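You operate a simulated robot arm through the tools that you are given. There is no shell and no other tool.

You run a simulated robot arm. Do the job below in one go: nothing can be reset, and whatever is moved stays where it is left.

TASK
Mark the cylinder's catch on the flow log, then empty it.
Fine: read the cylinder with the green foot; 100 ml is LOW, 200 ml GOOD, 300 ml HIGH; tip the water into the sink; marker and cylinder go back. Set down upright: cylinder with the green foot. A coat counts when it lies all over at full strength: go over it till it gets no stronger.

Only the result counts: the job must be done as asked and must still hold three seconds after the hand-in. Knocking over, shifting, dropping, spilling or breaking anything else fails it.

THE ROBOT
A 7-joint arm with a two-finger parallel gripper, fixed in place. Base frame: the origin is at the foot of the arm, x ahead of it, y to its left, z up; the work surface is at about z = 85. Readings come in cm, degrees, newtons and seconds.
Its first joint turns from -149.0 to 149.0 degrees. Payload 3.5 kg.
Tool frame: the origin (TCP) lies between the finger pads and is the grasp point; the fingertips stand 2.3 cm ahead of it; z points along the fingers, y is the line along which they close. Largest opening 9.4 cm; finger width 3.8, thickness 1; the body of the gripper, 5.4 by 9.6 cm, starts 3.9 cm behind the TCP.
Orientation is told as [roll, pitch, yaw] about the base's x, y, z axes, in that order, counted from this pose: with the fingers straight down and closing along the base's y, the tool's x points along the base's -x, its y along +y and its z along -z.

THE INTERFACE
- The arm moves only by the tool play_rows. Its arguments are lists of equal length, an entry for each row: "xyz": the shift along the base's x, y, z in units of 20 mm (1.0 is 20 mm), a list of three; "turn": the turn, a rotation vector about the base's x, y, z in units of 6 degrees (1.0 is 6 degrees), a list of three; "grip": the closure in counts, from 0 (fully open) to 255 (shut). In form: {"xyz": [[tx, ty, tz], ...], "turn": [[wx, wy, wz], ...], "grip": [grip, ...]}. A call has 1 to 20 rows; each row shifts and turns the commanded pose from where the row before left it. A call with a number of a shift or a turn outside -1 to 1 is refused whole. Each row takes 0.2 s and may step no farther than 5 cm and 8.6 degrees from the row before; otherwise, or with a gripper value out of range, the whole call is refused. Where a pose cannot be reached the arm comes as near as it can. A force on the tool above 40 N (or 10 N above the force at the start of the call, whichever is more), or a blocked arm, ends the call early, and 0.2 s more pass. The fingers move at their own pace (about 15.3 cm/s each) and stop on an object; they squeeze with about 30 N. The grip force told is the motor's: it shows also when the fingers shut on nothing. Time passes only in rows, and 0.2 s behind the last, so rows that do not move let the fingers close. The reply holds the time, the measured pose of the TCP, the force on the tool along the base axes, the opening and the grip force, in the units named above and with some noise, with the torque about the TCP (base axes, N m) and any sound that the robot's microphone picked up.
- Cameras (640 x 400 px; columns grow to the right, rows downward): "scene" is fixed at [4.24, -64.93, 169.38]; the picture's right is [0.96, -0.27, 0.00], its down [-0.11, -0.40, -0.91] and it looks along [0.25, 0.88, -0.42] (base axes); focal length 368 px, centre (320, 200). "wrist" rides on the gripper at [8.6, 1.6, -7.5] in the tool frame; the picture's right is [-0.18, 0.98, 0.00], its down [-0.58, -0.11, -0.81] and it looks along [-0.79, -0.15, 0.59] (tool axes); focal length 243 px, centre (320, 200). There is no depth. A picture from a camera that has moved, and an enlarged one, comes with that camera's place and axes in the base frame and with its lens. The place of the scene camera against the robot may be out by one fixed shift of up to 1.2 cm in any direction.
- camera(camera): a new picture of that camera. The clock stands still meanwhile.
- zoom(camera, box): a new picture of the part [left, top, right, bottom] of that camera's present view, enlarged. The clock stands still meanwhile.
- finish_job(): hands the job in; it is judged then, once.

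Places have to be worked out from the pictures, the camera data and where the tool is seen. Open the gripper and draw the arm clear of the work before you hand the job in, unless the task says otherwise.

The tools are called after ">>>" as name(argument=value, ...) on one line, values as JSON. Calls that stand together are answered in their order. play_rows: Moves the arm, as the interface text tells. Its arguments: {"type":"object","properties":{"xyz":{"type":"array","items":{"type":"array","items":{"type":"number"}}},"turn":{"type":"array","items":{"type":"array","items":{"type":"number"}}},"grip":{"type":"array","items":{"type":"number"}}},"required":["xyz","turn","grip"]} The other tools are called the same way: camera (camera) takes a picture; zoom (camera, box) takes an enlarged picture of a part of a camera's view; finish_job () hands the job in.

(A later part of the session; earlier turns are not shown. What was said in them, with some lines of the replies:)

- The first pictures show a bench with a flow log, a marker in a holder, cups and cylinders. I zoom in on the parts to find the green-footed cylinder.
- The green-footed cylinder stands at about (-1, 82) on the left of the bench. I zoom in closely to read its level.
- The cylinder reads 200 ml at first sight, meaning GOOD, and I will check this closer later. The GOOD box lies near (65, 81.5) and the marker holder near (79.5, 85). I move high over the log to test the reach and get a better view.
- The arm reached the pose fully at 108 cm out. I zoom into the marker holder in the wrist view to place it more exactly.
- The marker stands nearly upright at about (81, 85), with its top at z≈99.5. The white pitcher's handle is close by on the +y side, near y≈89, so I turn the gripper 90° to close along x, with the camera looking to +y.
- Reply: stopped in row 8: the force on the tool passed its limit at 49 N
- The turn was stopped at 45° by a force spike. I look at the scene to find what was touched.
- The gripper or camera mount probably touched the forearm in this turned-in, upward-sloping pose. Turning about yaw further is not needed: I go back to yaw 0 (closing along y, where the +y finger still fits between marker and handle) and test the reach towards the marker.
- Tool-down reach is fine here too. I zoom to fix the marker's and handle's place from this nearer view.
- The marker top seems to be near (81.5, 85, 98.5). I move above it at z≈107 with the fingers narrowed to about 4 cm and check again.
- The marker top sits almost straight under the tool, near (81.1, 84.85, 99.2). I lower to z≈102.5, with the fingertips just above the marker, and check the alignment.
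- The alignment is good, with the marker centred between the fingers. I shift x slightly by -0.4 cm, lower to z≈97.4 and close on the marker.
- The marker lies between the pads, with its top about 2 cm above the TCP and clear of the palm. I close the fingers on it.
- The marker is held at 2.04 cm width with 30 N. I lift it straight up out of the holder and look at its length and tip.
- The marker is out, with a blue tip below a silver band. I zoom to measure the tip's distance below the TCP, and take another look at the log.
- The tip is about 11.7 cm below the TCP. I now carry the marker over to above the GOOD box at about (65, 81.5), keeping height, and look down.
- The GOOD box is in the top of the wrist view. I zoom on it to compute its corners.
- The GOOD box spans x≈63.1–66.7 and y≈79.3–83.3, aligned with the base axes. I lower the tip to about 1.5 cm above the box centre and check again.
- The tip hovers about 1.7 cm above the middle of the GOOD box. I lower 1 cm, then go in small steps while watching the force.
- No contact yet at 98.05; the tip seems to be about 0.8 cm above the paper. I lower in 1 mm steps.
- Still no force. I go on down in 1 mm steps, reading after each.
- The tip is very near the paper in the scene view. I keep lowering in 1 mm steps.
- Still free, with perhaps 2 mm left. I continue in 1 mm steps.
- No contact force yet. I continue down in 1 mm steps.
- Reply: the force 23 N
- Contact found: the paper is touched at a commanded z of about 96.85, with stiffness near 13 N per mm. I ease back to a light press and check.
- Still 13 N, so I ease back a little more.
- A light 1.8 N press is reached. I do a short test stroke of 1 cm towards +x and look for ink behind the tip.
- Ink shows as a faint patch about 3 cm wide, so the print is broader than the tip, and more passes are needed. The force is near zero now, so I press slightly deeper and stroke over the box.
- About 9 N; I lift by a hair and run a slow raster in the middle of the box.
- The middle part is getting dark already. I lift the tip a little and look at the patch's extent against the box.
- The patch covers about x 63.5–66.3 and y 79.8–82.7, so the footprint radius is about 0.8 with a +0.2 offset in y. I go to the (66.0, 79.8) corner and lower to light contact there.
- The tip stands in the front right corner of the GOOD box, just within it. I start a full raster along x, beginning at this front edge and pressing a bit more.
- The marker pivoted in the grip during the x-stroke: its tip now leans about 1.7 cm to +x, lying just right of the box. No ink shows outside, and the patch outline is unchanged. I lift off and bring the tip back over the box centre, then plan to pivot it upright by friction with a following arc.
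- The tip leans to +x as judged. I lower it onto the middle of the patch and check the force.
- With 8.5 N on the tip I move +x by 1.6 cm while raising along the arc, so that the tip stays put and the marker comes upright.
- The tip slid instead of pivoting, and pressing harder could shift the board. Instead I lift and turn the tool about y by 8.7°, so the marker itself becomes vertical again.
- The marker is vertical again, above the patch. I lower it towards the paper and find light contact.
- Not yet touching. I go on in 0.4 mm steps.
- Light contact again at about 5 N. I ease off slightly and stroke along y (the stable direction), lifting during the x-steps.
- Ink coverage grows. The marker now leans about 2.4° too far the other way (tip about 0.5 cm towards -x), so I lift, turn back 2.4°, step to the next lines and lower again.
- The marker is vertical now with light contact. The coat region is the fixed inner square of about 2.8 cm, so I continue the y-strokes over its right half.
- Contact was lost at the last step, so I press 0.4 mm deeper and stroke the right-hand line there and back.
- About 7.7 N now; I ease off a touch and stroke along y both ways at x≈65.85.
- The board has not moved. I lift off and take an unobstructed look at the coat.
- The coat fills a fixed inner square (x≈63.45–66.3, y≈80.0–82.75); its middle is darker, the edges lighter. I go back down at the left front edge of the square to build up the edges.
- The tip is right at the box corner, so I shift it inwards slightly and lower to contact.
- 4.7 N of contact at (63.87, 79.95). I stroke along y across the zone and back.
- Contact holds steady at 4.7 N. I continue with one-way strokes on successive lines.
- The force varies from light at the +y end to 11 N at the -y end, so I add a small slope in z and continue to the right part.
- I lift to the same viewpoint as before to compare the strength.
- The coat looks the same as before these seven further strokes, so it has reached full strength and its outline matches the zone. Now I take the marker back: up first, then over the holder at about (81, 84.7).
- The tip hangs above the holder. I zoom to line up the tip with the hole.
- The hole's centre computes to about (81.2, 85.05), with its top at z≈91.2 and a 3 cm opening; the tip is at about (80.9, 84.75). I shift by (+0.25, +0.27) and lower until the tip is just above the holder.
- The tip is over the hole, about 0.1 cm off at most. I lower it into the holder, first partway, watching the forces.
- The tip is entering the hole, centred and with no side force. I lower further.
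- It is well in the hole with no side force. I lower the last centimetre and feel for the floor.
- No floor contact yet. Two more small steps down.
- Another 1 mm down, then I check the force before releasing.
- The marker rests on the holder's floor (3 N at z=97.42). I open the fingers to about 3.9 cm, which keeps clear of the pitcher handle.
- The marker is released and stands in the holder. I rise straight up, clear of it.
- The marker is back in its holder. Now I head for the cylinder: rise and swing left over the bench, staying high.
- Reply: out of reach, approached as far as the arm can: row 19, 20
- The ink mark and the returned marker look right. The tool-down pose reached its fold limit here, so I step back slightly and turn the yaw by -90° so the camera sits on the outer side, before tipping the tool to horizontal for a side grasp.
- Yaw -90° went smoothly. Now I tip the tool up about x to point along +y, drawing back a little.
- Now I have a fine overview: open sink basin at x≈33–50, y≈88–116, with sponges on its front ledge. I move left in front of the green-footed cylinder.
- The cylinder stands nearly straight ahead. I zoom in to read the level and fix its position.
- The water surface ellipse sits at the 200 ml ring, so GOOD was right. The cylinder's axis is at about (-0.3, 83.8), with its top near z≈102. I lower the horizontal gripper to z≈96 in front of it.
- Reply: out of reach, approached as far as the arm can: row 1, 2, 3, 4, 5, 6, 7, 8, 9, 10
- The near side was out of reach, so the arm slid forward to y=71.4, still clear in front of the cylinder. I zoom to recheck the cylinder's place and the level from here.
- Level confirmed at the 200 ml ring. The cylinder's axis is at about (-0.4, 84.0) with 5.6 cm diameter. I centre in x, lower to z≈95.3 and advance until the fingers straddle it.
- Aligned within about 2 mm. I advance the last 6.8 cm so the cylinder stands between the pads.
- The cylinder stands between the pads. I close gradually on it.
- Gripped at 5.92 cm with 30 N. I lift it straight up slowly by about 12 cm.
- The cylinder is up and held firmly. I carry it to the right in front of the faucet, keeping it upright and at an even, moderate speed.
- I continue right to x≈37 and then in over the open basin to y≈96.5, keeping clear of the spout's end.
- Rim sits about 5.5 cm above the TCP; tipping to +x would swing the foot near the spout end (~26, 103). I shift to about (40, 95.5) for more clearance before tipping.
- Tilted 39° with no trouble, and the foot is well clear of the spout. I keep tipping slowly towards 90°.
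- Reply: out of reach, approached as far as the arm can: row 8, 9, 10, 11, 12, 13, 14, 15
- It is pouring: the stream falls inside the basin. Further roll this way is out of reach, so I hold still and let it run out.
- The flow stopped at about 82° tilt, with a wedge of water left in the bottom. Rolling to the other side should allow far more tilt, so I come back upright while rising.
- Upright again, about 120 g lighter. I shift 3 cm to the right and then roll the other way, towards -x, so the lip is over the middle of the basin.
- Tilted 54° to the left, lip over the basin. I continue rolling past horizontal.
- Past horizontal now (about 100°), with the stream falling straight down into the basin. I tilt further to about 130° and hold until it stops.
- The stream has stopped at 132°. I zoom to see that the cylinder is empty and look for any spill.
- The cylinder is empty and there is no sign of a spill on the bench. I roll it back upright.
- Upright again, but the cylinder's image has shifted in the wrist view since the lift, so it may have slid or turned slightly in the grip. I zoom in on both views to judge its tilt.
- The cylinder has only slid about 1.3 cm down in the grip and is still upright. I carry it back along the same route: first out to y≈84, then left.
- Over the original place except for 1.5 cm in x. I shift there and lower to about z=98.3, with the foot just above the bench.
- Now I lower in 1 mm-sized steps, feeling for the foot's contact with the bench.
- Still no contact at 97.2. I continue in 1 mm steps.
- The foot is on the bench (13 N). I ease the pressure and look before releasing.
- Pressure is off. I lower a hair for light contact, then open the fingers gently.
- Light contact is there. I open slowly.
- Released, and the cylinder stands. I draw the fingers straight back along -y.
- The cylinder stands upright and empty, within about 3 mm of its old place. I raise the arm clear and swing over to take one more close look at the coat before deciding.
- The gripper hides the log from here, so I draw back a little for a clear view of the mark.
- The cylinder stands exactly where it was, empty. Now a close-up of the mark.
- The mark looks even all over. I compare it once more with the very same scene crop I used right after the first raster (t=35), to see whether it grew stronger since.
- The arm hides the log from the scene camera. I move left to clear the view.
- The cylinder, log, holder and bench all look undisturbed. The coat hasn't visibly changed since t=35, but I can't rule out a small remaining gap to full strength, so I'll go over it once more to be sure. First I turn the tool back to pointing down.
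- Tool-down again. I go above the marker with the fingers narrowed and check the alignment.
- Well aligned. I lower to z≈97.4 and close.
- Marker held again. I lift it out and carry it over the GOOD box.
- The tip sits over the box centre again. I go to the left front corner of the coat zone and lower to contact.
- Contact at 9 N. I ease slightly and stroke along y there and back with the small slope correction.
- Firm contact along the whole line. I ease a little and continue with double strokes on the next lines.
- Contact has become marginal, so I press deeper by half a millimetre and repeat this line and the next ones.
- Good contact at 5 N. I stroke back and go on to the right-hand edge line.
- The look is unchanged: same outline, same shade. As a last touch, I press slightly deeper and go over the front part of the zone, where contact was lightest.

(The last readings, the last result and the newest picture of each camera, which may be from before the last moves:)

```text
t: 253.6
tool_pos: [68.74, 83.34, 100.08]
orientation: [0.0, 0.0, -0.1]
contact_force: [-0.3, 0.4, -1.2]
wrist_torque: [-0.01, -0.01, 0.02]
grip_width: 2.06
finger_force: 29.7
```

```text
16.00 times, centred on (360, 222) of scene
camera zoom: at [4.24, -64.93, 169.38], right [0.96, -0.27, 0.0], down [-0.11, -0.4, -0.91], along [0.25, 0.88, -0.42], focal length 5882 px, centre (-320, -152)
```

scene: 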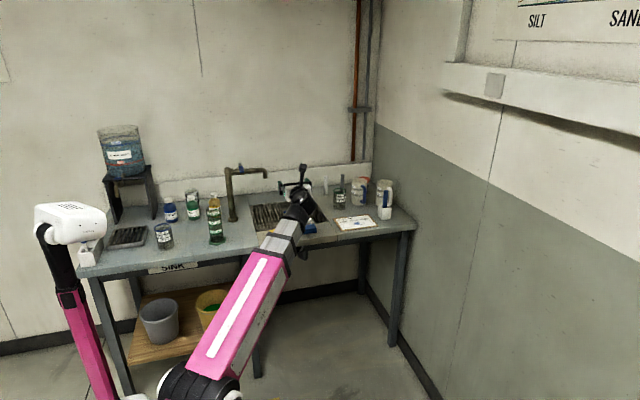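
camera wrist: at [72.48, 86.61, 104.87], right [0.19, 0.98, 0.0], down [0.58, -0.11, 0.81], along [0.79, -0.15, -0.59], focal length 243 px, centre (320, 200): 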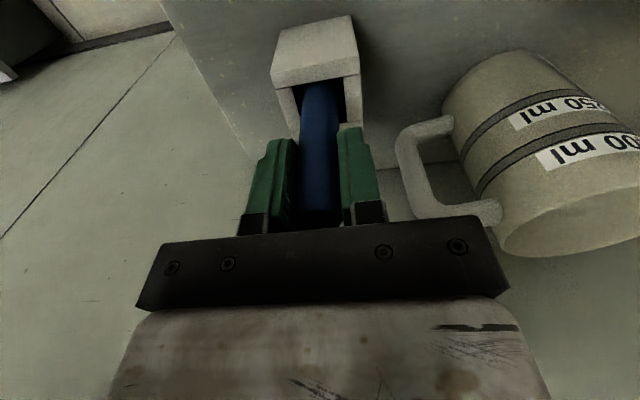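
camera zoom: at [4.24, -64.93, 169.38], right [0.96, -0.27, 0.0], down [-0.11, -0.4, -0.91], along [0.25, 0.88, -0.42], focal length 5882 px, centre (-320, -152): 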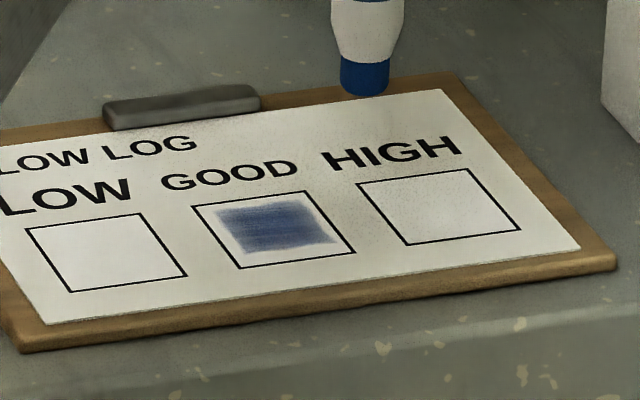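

The coat shows no change at all any more, so it is at full strength, and the board has not moved. I take the marker back to the holder.

>>> play_rows(xyz=[[0, 0, 0.6], [0, 0, 0.8], [0.2, 0.05, 0.8], [0.5, 0.08, 0.8], [0.7, 0.1, 0.8], [0.8, 0.1, 0.7], [0.8, 0.1, 0.5], [0.8, 0.1, 0.2], [0.8, 0.1, 0], [0.7, 0.1, 0], [0.5, 0.05, 0], [0.3, 0.05, 0], [0, 0, 0]], turn=[[0, 0, 0], [0, 0, 0], [0, 0, 0], [0, 0, 0], [0, 0, 0], [0, 0, 0], [0, 0, 0], [0, 0, 0], [0, 0, 0], [0, 0, 0], [0, 0, 0], [0, 0, 0], [0, 0, 0]], grip=[255, 255, 255, 255, 255, 255, 255, 255, 255, 255, 255, 255, 255])

>>> zoom(camera="wrist", box=[260, 0, 400, 110])

>>> zoom(camera="scene", box=[360, 160, 400, 225])

```text
t: 256.4
tool_pos: [80.95, 84.88, 110.43]
orientation: [-0.1, 0.1, -0.1]
contact_force: [0.0, -0.7, -1.2]
wrist_torque: [-0.02, 0.02, 0.02]
grip_width: 2.05
finger_force: 30.4
```

```text
3.64 times, centred on (330, 55) of wrist
camera zoom: at [72.31, 86.68, 117.9], right [0.19, 0.98, 0.0], down [0.58, -0.11, 0.81], along [0.79, -0.15, -0.59], focal length 882 px, centre (284, 727)
```

zoom: 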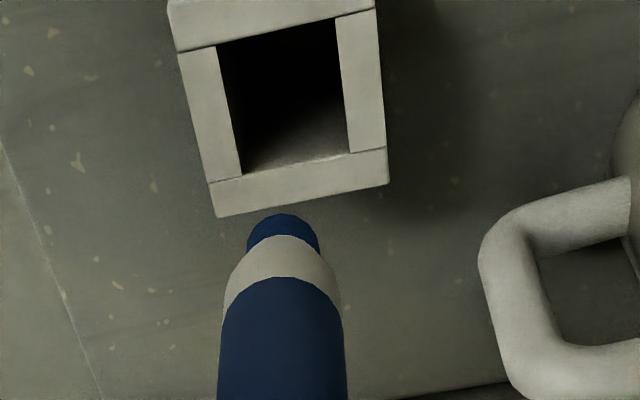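

```text
6.15 times, centred on (380, 192) of scene
camera zoom: at [4.24, -64.93, 169.38], right [0.96, -0.27, 0.0], down [-0.11, -0.4, -0.91], along [0.25, 0.88, -0.42], focal length 2262 px, centre (-49, 246)
```

zoom: 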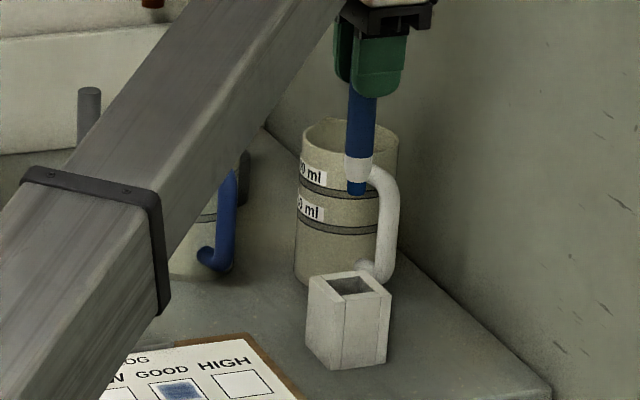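

The tip is aligned with the hole within a millimetre or two. I lower it in, checking partway.

>>> play_rows(xyz=[[0, 0, -0.5], [0, 0, -0.7], [0, 0, -0.7], [0, 0, -0.7], [0, 0, -0.7], [0, 0, -0.5], [0, 0, -0.3], [0, 0, 0]], turn=[[0, 0, 0], [0, 0, 0], [0, 0, 0], [0, 0, 0], [0, 0, 0], [0, 0, 0], [0, 0, 0], [0, 0, 0]], grip=[255, 255, 255, 255, 255, 255, 255, 255])

>>> zoom(camera="wrist", box=[260, 0, 400, 110])

>>> zoom(camera="scene", box=[360, 160, 400, 225])

```text
t: 258.2
tool_pos: [80.97, 84.88, 102.22]
orientation: [0.0, 0.0, -0.1]
contact_force: [0.0, -0.8, -1.0]
wrist_torque: [0.01, 0.04, -0.01]
grip_width: 2.06
finger_force: 29.4
```

```text
3.64 times, centred on (330, 55) of wrist
camera zoom: at [72.37, 86.56, 109.72], right [0.19, 0.98, 0.0], down [0.58, -0.11, 0.81], along [0.79, -0.15, -0.59], focal length 882 px, centre (284, 727)
```

zoom: 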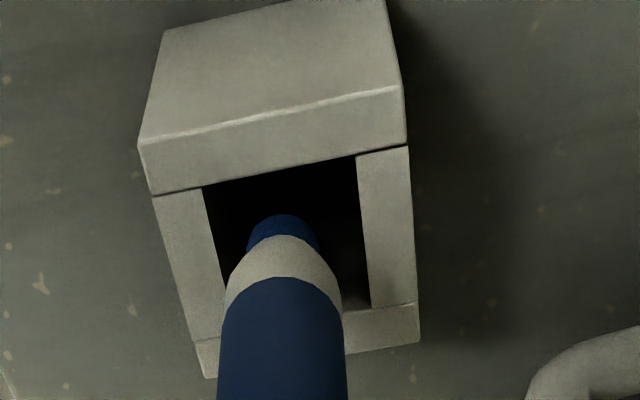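

```text
6.15 times, centred on (380, 192) of scene
camera zoom: at [4.24, -64.93, 169.38], right [0.96, -0.27, 0.0], down [-0.11, -0.4, -0.91], along [0.25, 0.88, -0.42], focal length 2262 px, centre (-49, 246)
```

zoom: 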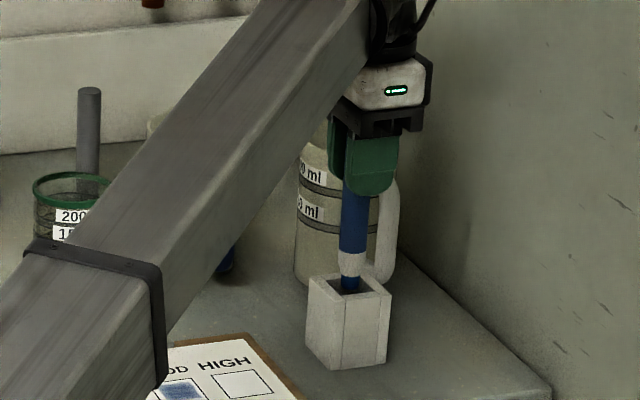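

Entering cleanly. I continue down and feel for the floor.

>>> play_rows(xyz=[[0, 0.03, -0.3], [0, 0, -0.4], [0, 0, -0.4], [0, 0, -0.4], [0, 0, -0.3], [0, 0, -0.2], [0, 0, -0.15], [0, 0, -0.1], [0, 0, 0]], turn=[[0, 0, 0], [0, 0, 0], [0, 0, 0], [0, 0, 0], [0, 0, 0], [0, 0, 0], [0, 0, 0], [0, 0, 0], [0, 0, 0]], grip=[255, 255, 255, 255, 255, 255, 255, 255, 255])

>>> play_rows(xyz=[[0, 0, -0.05], [0, 0, 0]], turn=[[0, 0, 0], [0, 0, 0]], grip=[255, 255])

>>> play_rows(xyz=[[0, 0, -0.05], [0, 0, 0]], turn=[[0, 0, 0], [0, 0, 0]], grip=[255, 255])

```text
t: 260.2
tool_pos: [81.01, 84.9, 97.76]
orientation: [0.0, 0.0, -0.1]
contact_force: [0.4, 0.1, -1.2]
wrist_torque: [0.0, -0.01, 0.01]
grip_width: 2.07
finger_force: 30.1
```

```text
t: 260.8
tool_pos: [80.96, 84.92, 97.67]
orientation: [0.1, 0.0, -0.1]
contact_force: [-0.4, -0.3, -0.8]
wrist_torque: [-0.01, -0.01, 0.01]
grip_width: 2.05
finger_force: 30.1
```

```text
t: 261.4
tool_pos: [80.89, 84.92, 97.6]
orientation: [0.0, 0.0, -0.1]
contact_force: [-0.3, 0.2, -1.2]
wrist_torque: [-0.03, 0.02, 0.03]
grip_width: 2.06
finger_force: 30.3
```

>>> play_rows(xyz=[[0, 0, -0.05], [0, 0, 0]], turn=[[0, 0, 0], [0, 0, 0]], grip=[255, 255])

>>> play_rows(xyz=[[0, 0, -0.04], [0, 0, 0]], turn=[[0, 0, 0], [0, 0, 0]], grip=[255, 255])

```text
t: 262.0
tool_pos: [80.87, 85.07, 97.34]
orientation: [-0.1, 0.0, -0.2]
contact_force: [0.4, -0.4, 0.6]
wrist_torque: [0.01, 0.02, 0.0]
grip_width: 2.04
finger_force: 29.7
```

```text
t: 262.6
tool_pos: [80.93, 84.91, 97.22]
orientation: [0.0, 0.1, -0.1]
contact_force: [-0.2, -0.4, 0.0]
wrist_torque: [0.0, -0.02, 0.02]
grip_width: 2.06
finger_force: 29.5
```

Nearly there; one or two more tiny steps.

>>> play_rows(xyz=[[0, 0, -0.03], [0, 0, 0]], turn=[[0, 0, 0], [0, 0, 0]], grip=[255, 255])

>>> play_rows(xyz=[[0, 0, -0.03], [0, 0, 0]], turn=[[0, 0, 0], [0, 0, 0]], grip=[255, 255])

```text
t: 263.2
tool_pos: [80.99, 84.98, 97.31]
orientation: [0.0, 0.0, -0.2]
contact_force: [-0.5, 0.2, 0.4]
wrist_torque: [0.03, -0.01, 0.02]
grip_width: 2.04
finger_force: 29.6
```

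```text
t: 263.8
tool_pos: [80.8, 84.94, 97.29]
orientation: [-0.1, 0.1, -0.1]
contact_force: [0.5, -0.9, -0.2]
wrist_torque: [0.01, 0.02, 0.04]
grip_width: 2.05
finger_force: 29.5
```

The marker's weight seems to be taken up already. One more small step, then release.

>>> play_rows(xyz=[[0, 0, -0.03], [0, 0, 0]], turn=[[0, 0, 0], [0, 0, 0]], grip=[255, 255])

>>> play_rows(xyz=[[0, 0, -0.03], [0, 0, 0]], turn=[[0, 0, 0], [0, 0, 0]], grip=[255, 255])

```text
t: 264.4
tool_pos: [80.81, 84.83, 97.37]
orientation: [0.1, 0.0, -0.2]
contact_force: [0.3, 0.6, 6.2]
wrist_torque: [-0.02, -0.01, 0.02]
grip_width: 2.09
finger_force: 29.7
```

```text
t: 265.0
tool_pos: [80.85, 84.94, 97.34]
orientation: [0.0, -0.1, 0.0]
contact_force: [1.3, 1.2, 11.0]
wrist_torque: [0.0, -0.07, -0.02]
grip_width: 2.05
finger_force: 29.9
```

The marker stands on the holder's floor (11 N). I ease up a little, open to about 3.9 cm and rise straight up.

>>> play_rows(xyz=[[0, 0, 0.04], [0, 0, 0], [0, 0, 0], [0, 0, 0], [0, 0, 0], [0, 0, 0], [0, 0, 0]], turn=[[0, 0, 0], [0, 0, 0], [0, 0, 0], [0, 0, 0], [0, 0, 0], [0, 0, 0], [0, 0, 0]], grip=[255, 190, 180, 165, 150, 148, 148])

>>> camera(camera="wrist")

```text
t: 266.6
tool_pos: [80.84, 84.98, 97.24]
orientation: [-0.1, 0.0, 0.0]
contact_force: [-0.4, 0.8, -0.9]
wrist_torque: [0.02, 0.0, 0.04]
grip_width: 3.97
finger_force: 0.0
```

```text
taken
camera wrist: at [72.3, 86.66, 104.67], right [0.19, 0.98, 0.0], down [0.58, -0.11, 0.81], along [0.79, -0.15, -0.59], focal length 243 px, centre (320, 200)
```

wrist: 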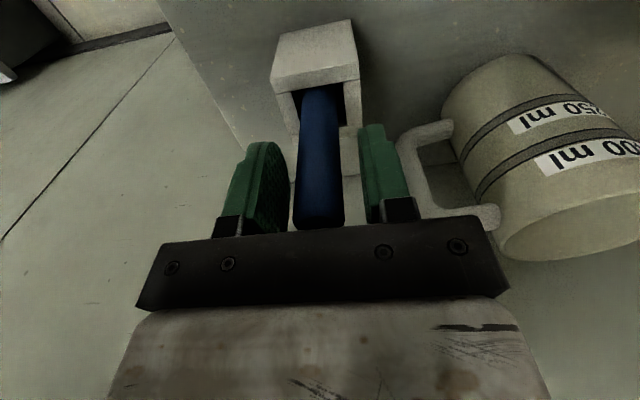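

Released, with the marker standing free between the fingers. I rise straight up.

>>> play_rows(xyz=[[0, 0, 0.3], [0, 0, 0.5], [0, 0, 0.8], [0, 0, 0.8], [0, 0, 0.8], [0, 0, 0.8], [0, 0, 0.8], [0, 0, 0.8], [0, 0, 0.8], [0, 0, 0.8], [-0.3, 0, 0.6], [-0.7, 0, 0.3], [-1, 0, 0], [-1, 0, 0], [-1, 0, 0], [-1, 0, 0], [-1, 0, 0], [-1, 0, 0], [-0.6, 0, 0]], turn=[[0, 0, 0], [0, 0, 0], [0, 0, 0], [0, 0, 0], [0, 0, 0], [0, 0, 0], [0, 0, 0], [0, 0, 0], [0, 0, 0], [0, 0, 0], [0, 0, 0], [0, 0, 0], [0, 0, 0], [0, 0, 0], [0, 0, 0], [0, 0, 0], [0, 0, 0], [0, 0, 0], [0, 0, 0]], grip=[148, 148, 148, 148, 148, 148, 148, 148, 148, 120, 80, 40, 0, 0, 0, 0, 0, 0, 0])

>>> camera(camera="scene")

>>> zoom(camera="scene", box=[330, 170, 420, 240])

>>> zoom(camera="scene", box=[150, 170, 330, 260])

```text
t: 270.6
tool_pos: [65.75, 84.93, 113.55]
orientation: [0.0, 0.0, -0.1]
contact_force: [-0.6, 0.2, -0.8]
wrist_torque: [0.01, 0.02, -0.01]
grip_width: 9.38
finger_force: 0.1
```

```text
taken
```

scene: 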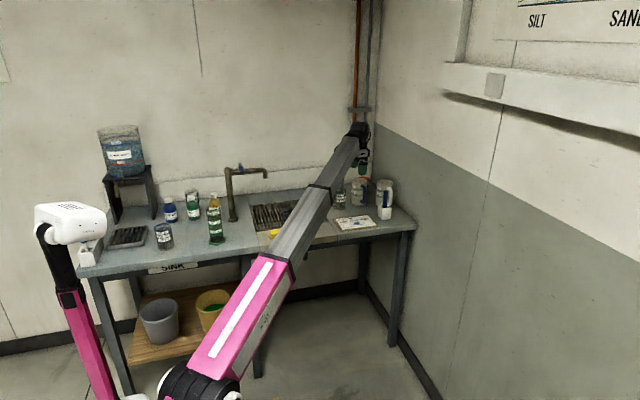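

```text
5.71 times, centred on (375, 205) of scene
camera zoom: at [4.24, -64.93, 169.38], right [0.96, -0.27, 0.0], down [-0.11, -0.4, -0.91], along [0.25, 0.88, -0.42], focal length 2101 px, centre (6, 171)
```

zoom: 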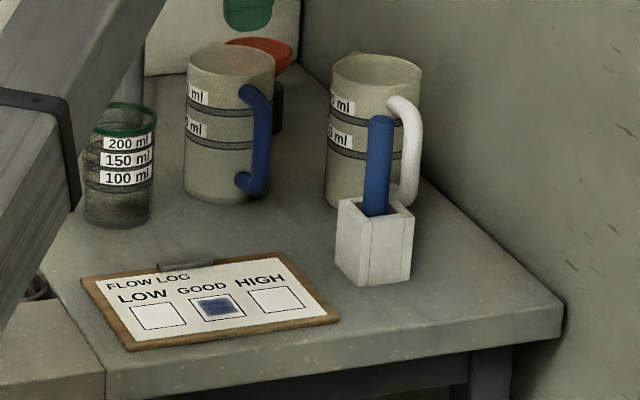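

```text
3.56 times, centred on (240, 215) of scene
camera zoom: at [4.24, -64.93, 169.38], right [0.96, -0.27, 0.0], down [-0.11, -0.4, -0.91], along [0.25, 0.88, -0.42], focal length 1307 px, centre (604, 147)
```

zoom: 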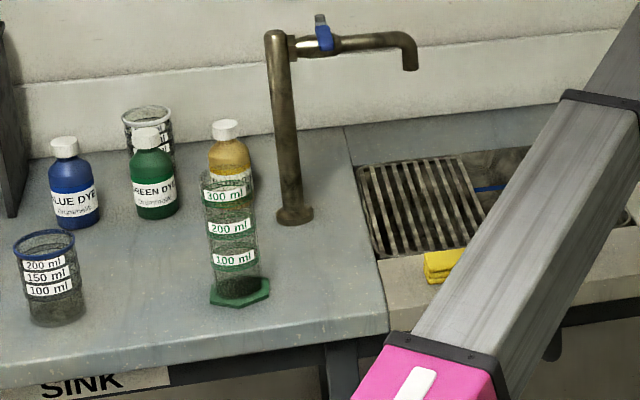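

Everything is in place: GOOD marked, marker in its holder, cylinder empty and upright, nothing else moved. I draw the open gripper back to its starting pose, well clear.

>>> play_rows(xyz=[[0, 0, 0.5], [-0.2, 0.2, 0.8], [-0.5, 0.5, 0.8], [-0.6, 0.6, 0.8], [-0.7, 0.7, 0.5], [-0.8, 0.8, 0], [-0.8, 0.8, 0], [-0.6, 0.6, 0], [-0.4, 0.4, 0], [0, 0, 0]], turn=[[0, 0, 0], [0, 0, 0], [0, 0, 0], [0, 0, 0], [0, 0, 0], [0, 0, 0], [0, 0, 0], [0, 0, 0], [0, 0, 0], [0, 0, 0]], grip=[0, 0, 0, 0, 0, 0, 0, 0, 0, 0])

>>> camera(camera="scene")

>>> camera(camera="wrist")

```text
t: 272.8
tool_pos: [56.35, 94.32, 120.16]
orientation: [0.0, 0.0, -0.1]
contact_force: [-0.1, 1.0, 1.7]
wrist_torque: [0.02, -0.02, 0.04]
grip_width: 9.37
finger_force: 0.0
```

```text
taken
```

scene: 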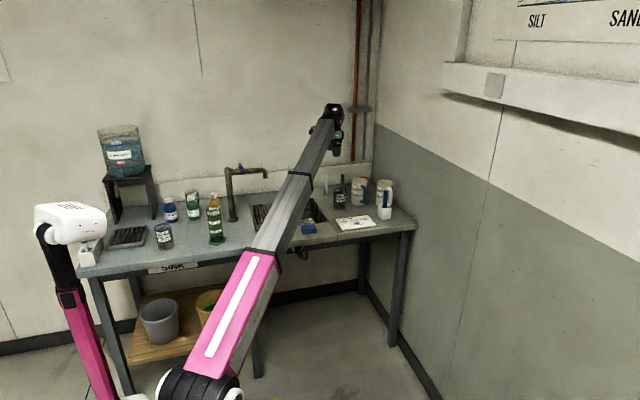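

```text
taken
camera wrist: at [47.78, 95.94, 127.62], right [0.19, 0.98, 0.0], down [0.58, -0.11, 0.81], along [0.79, -0.15, -0.59], focal length 243 px, centre (320, 200)
```

wrist: 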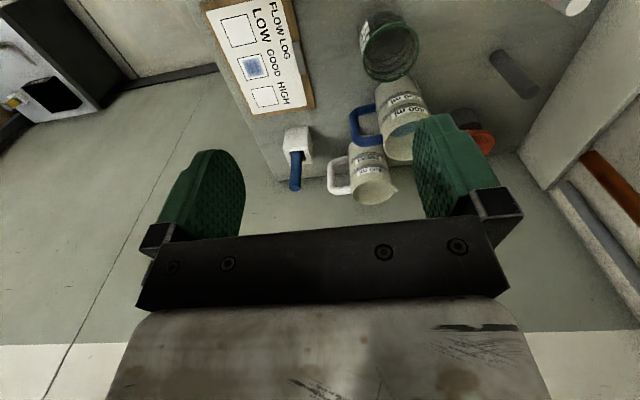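

The final pictures match the starting scene, apart from the GOOD box now marked and the green-footed cylinder empty. The gripper is open and clear, so I hand the job in.

>>> finish_job()

```text
The job is handed in.
```

The job is done and handed in. The green-footed cylinder read 200 ml, so I marked the GOOD box on the flow log and then emptied the water into the sink.

- **Mark:** the GOOD box is coated. I went over it with the marker twice more, and the colour stopped getting stronger. No ink shows outside the box.
- **Water:** one tilt to the right left some water behind, so I tipped the cylinder the other way as well. It then looked empty, and I saw no spill on the bench.
- **Put back:** the cylinder stands upright within about 3 mm of where it was, and the marker is back in its holder.
- **Everything else:** nothing else looks moved in the final pictures. The gripper is open and back at its starting pose.

The marker pivoted in the grip once, early in the marking, and its tip strayed just past the box edge. It left no ink there.
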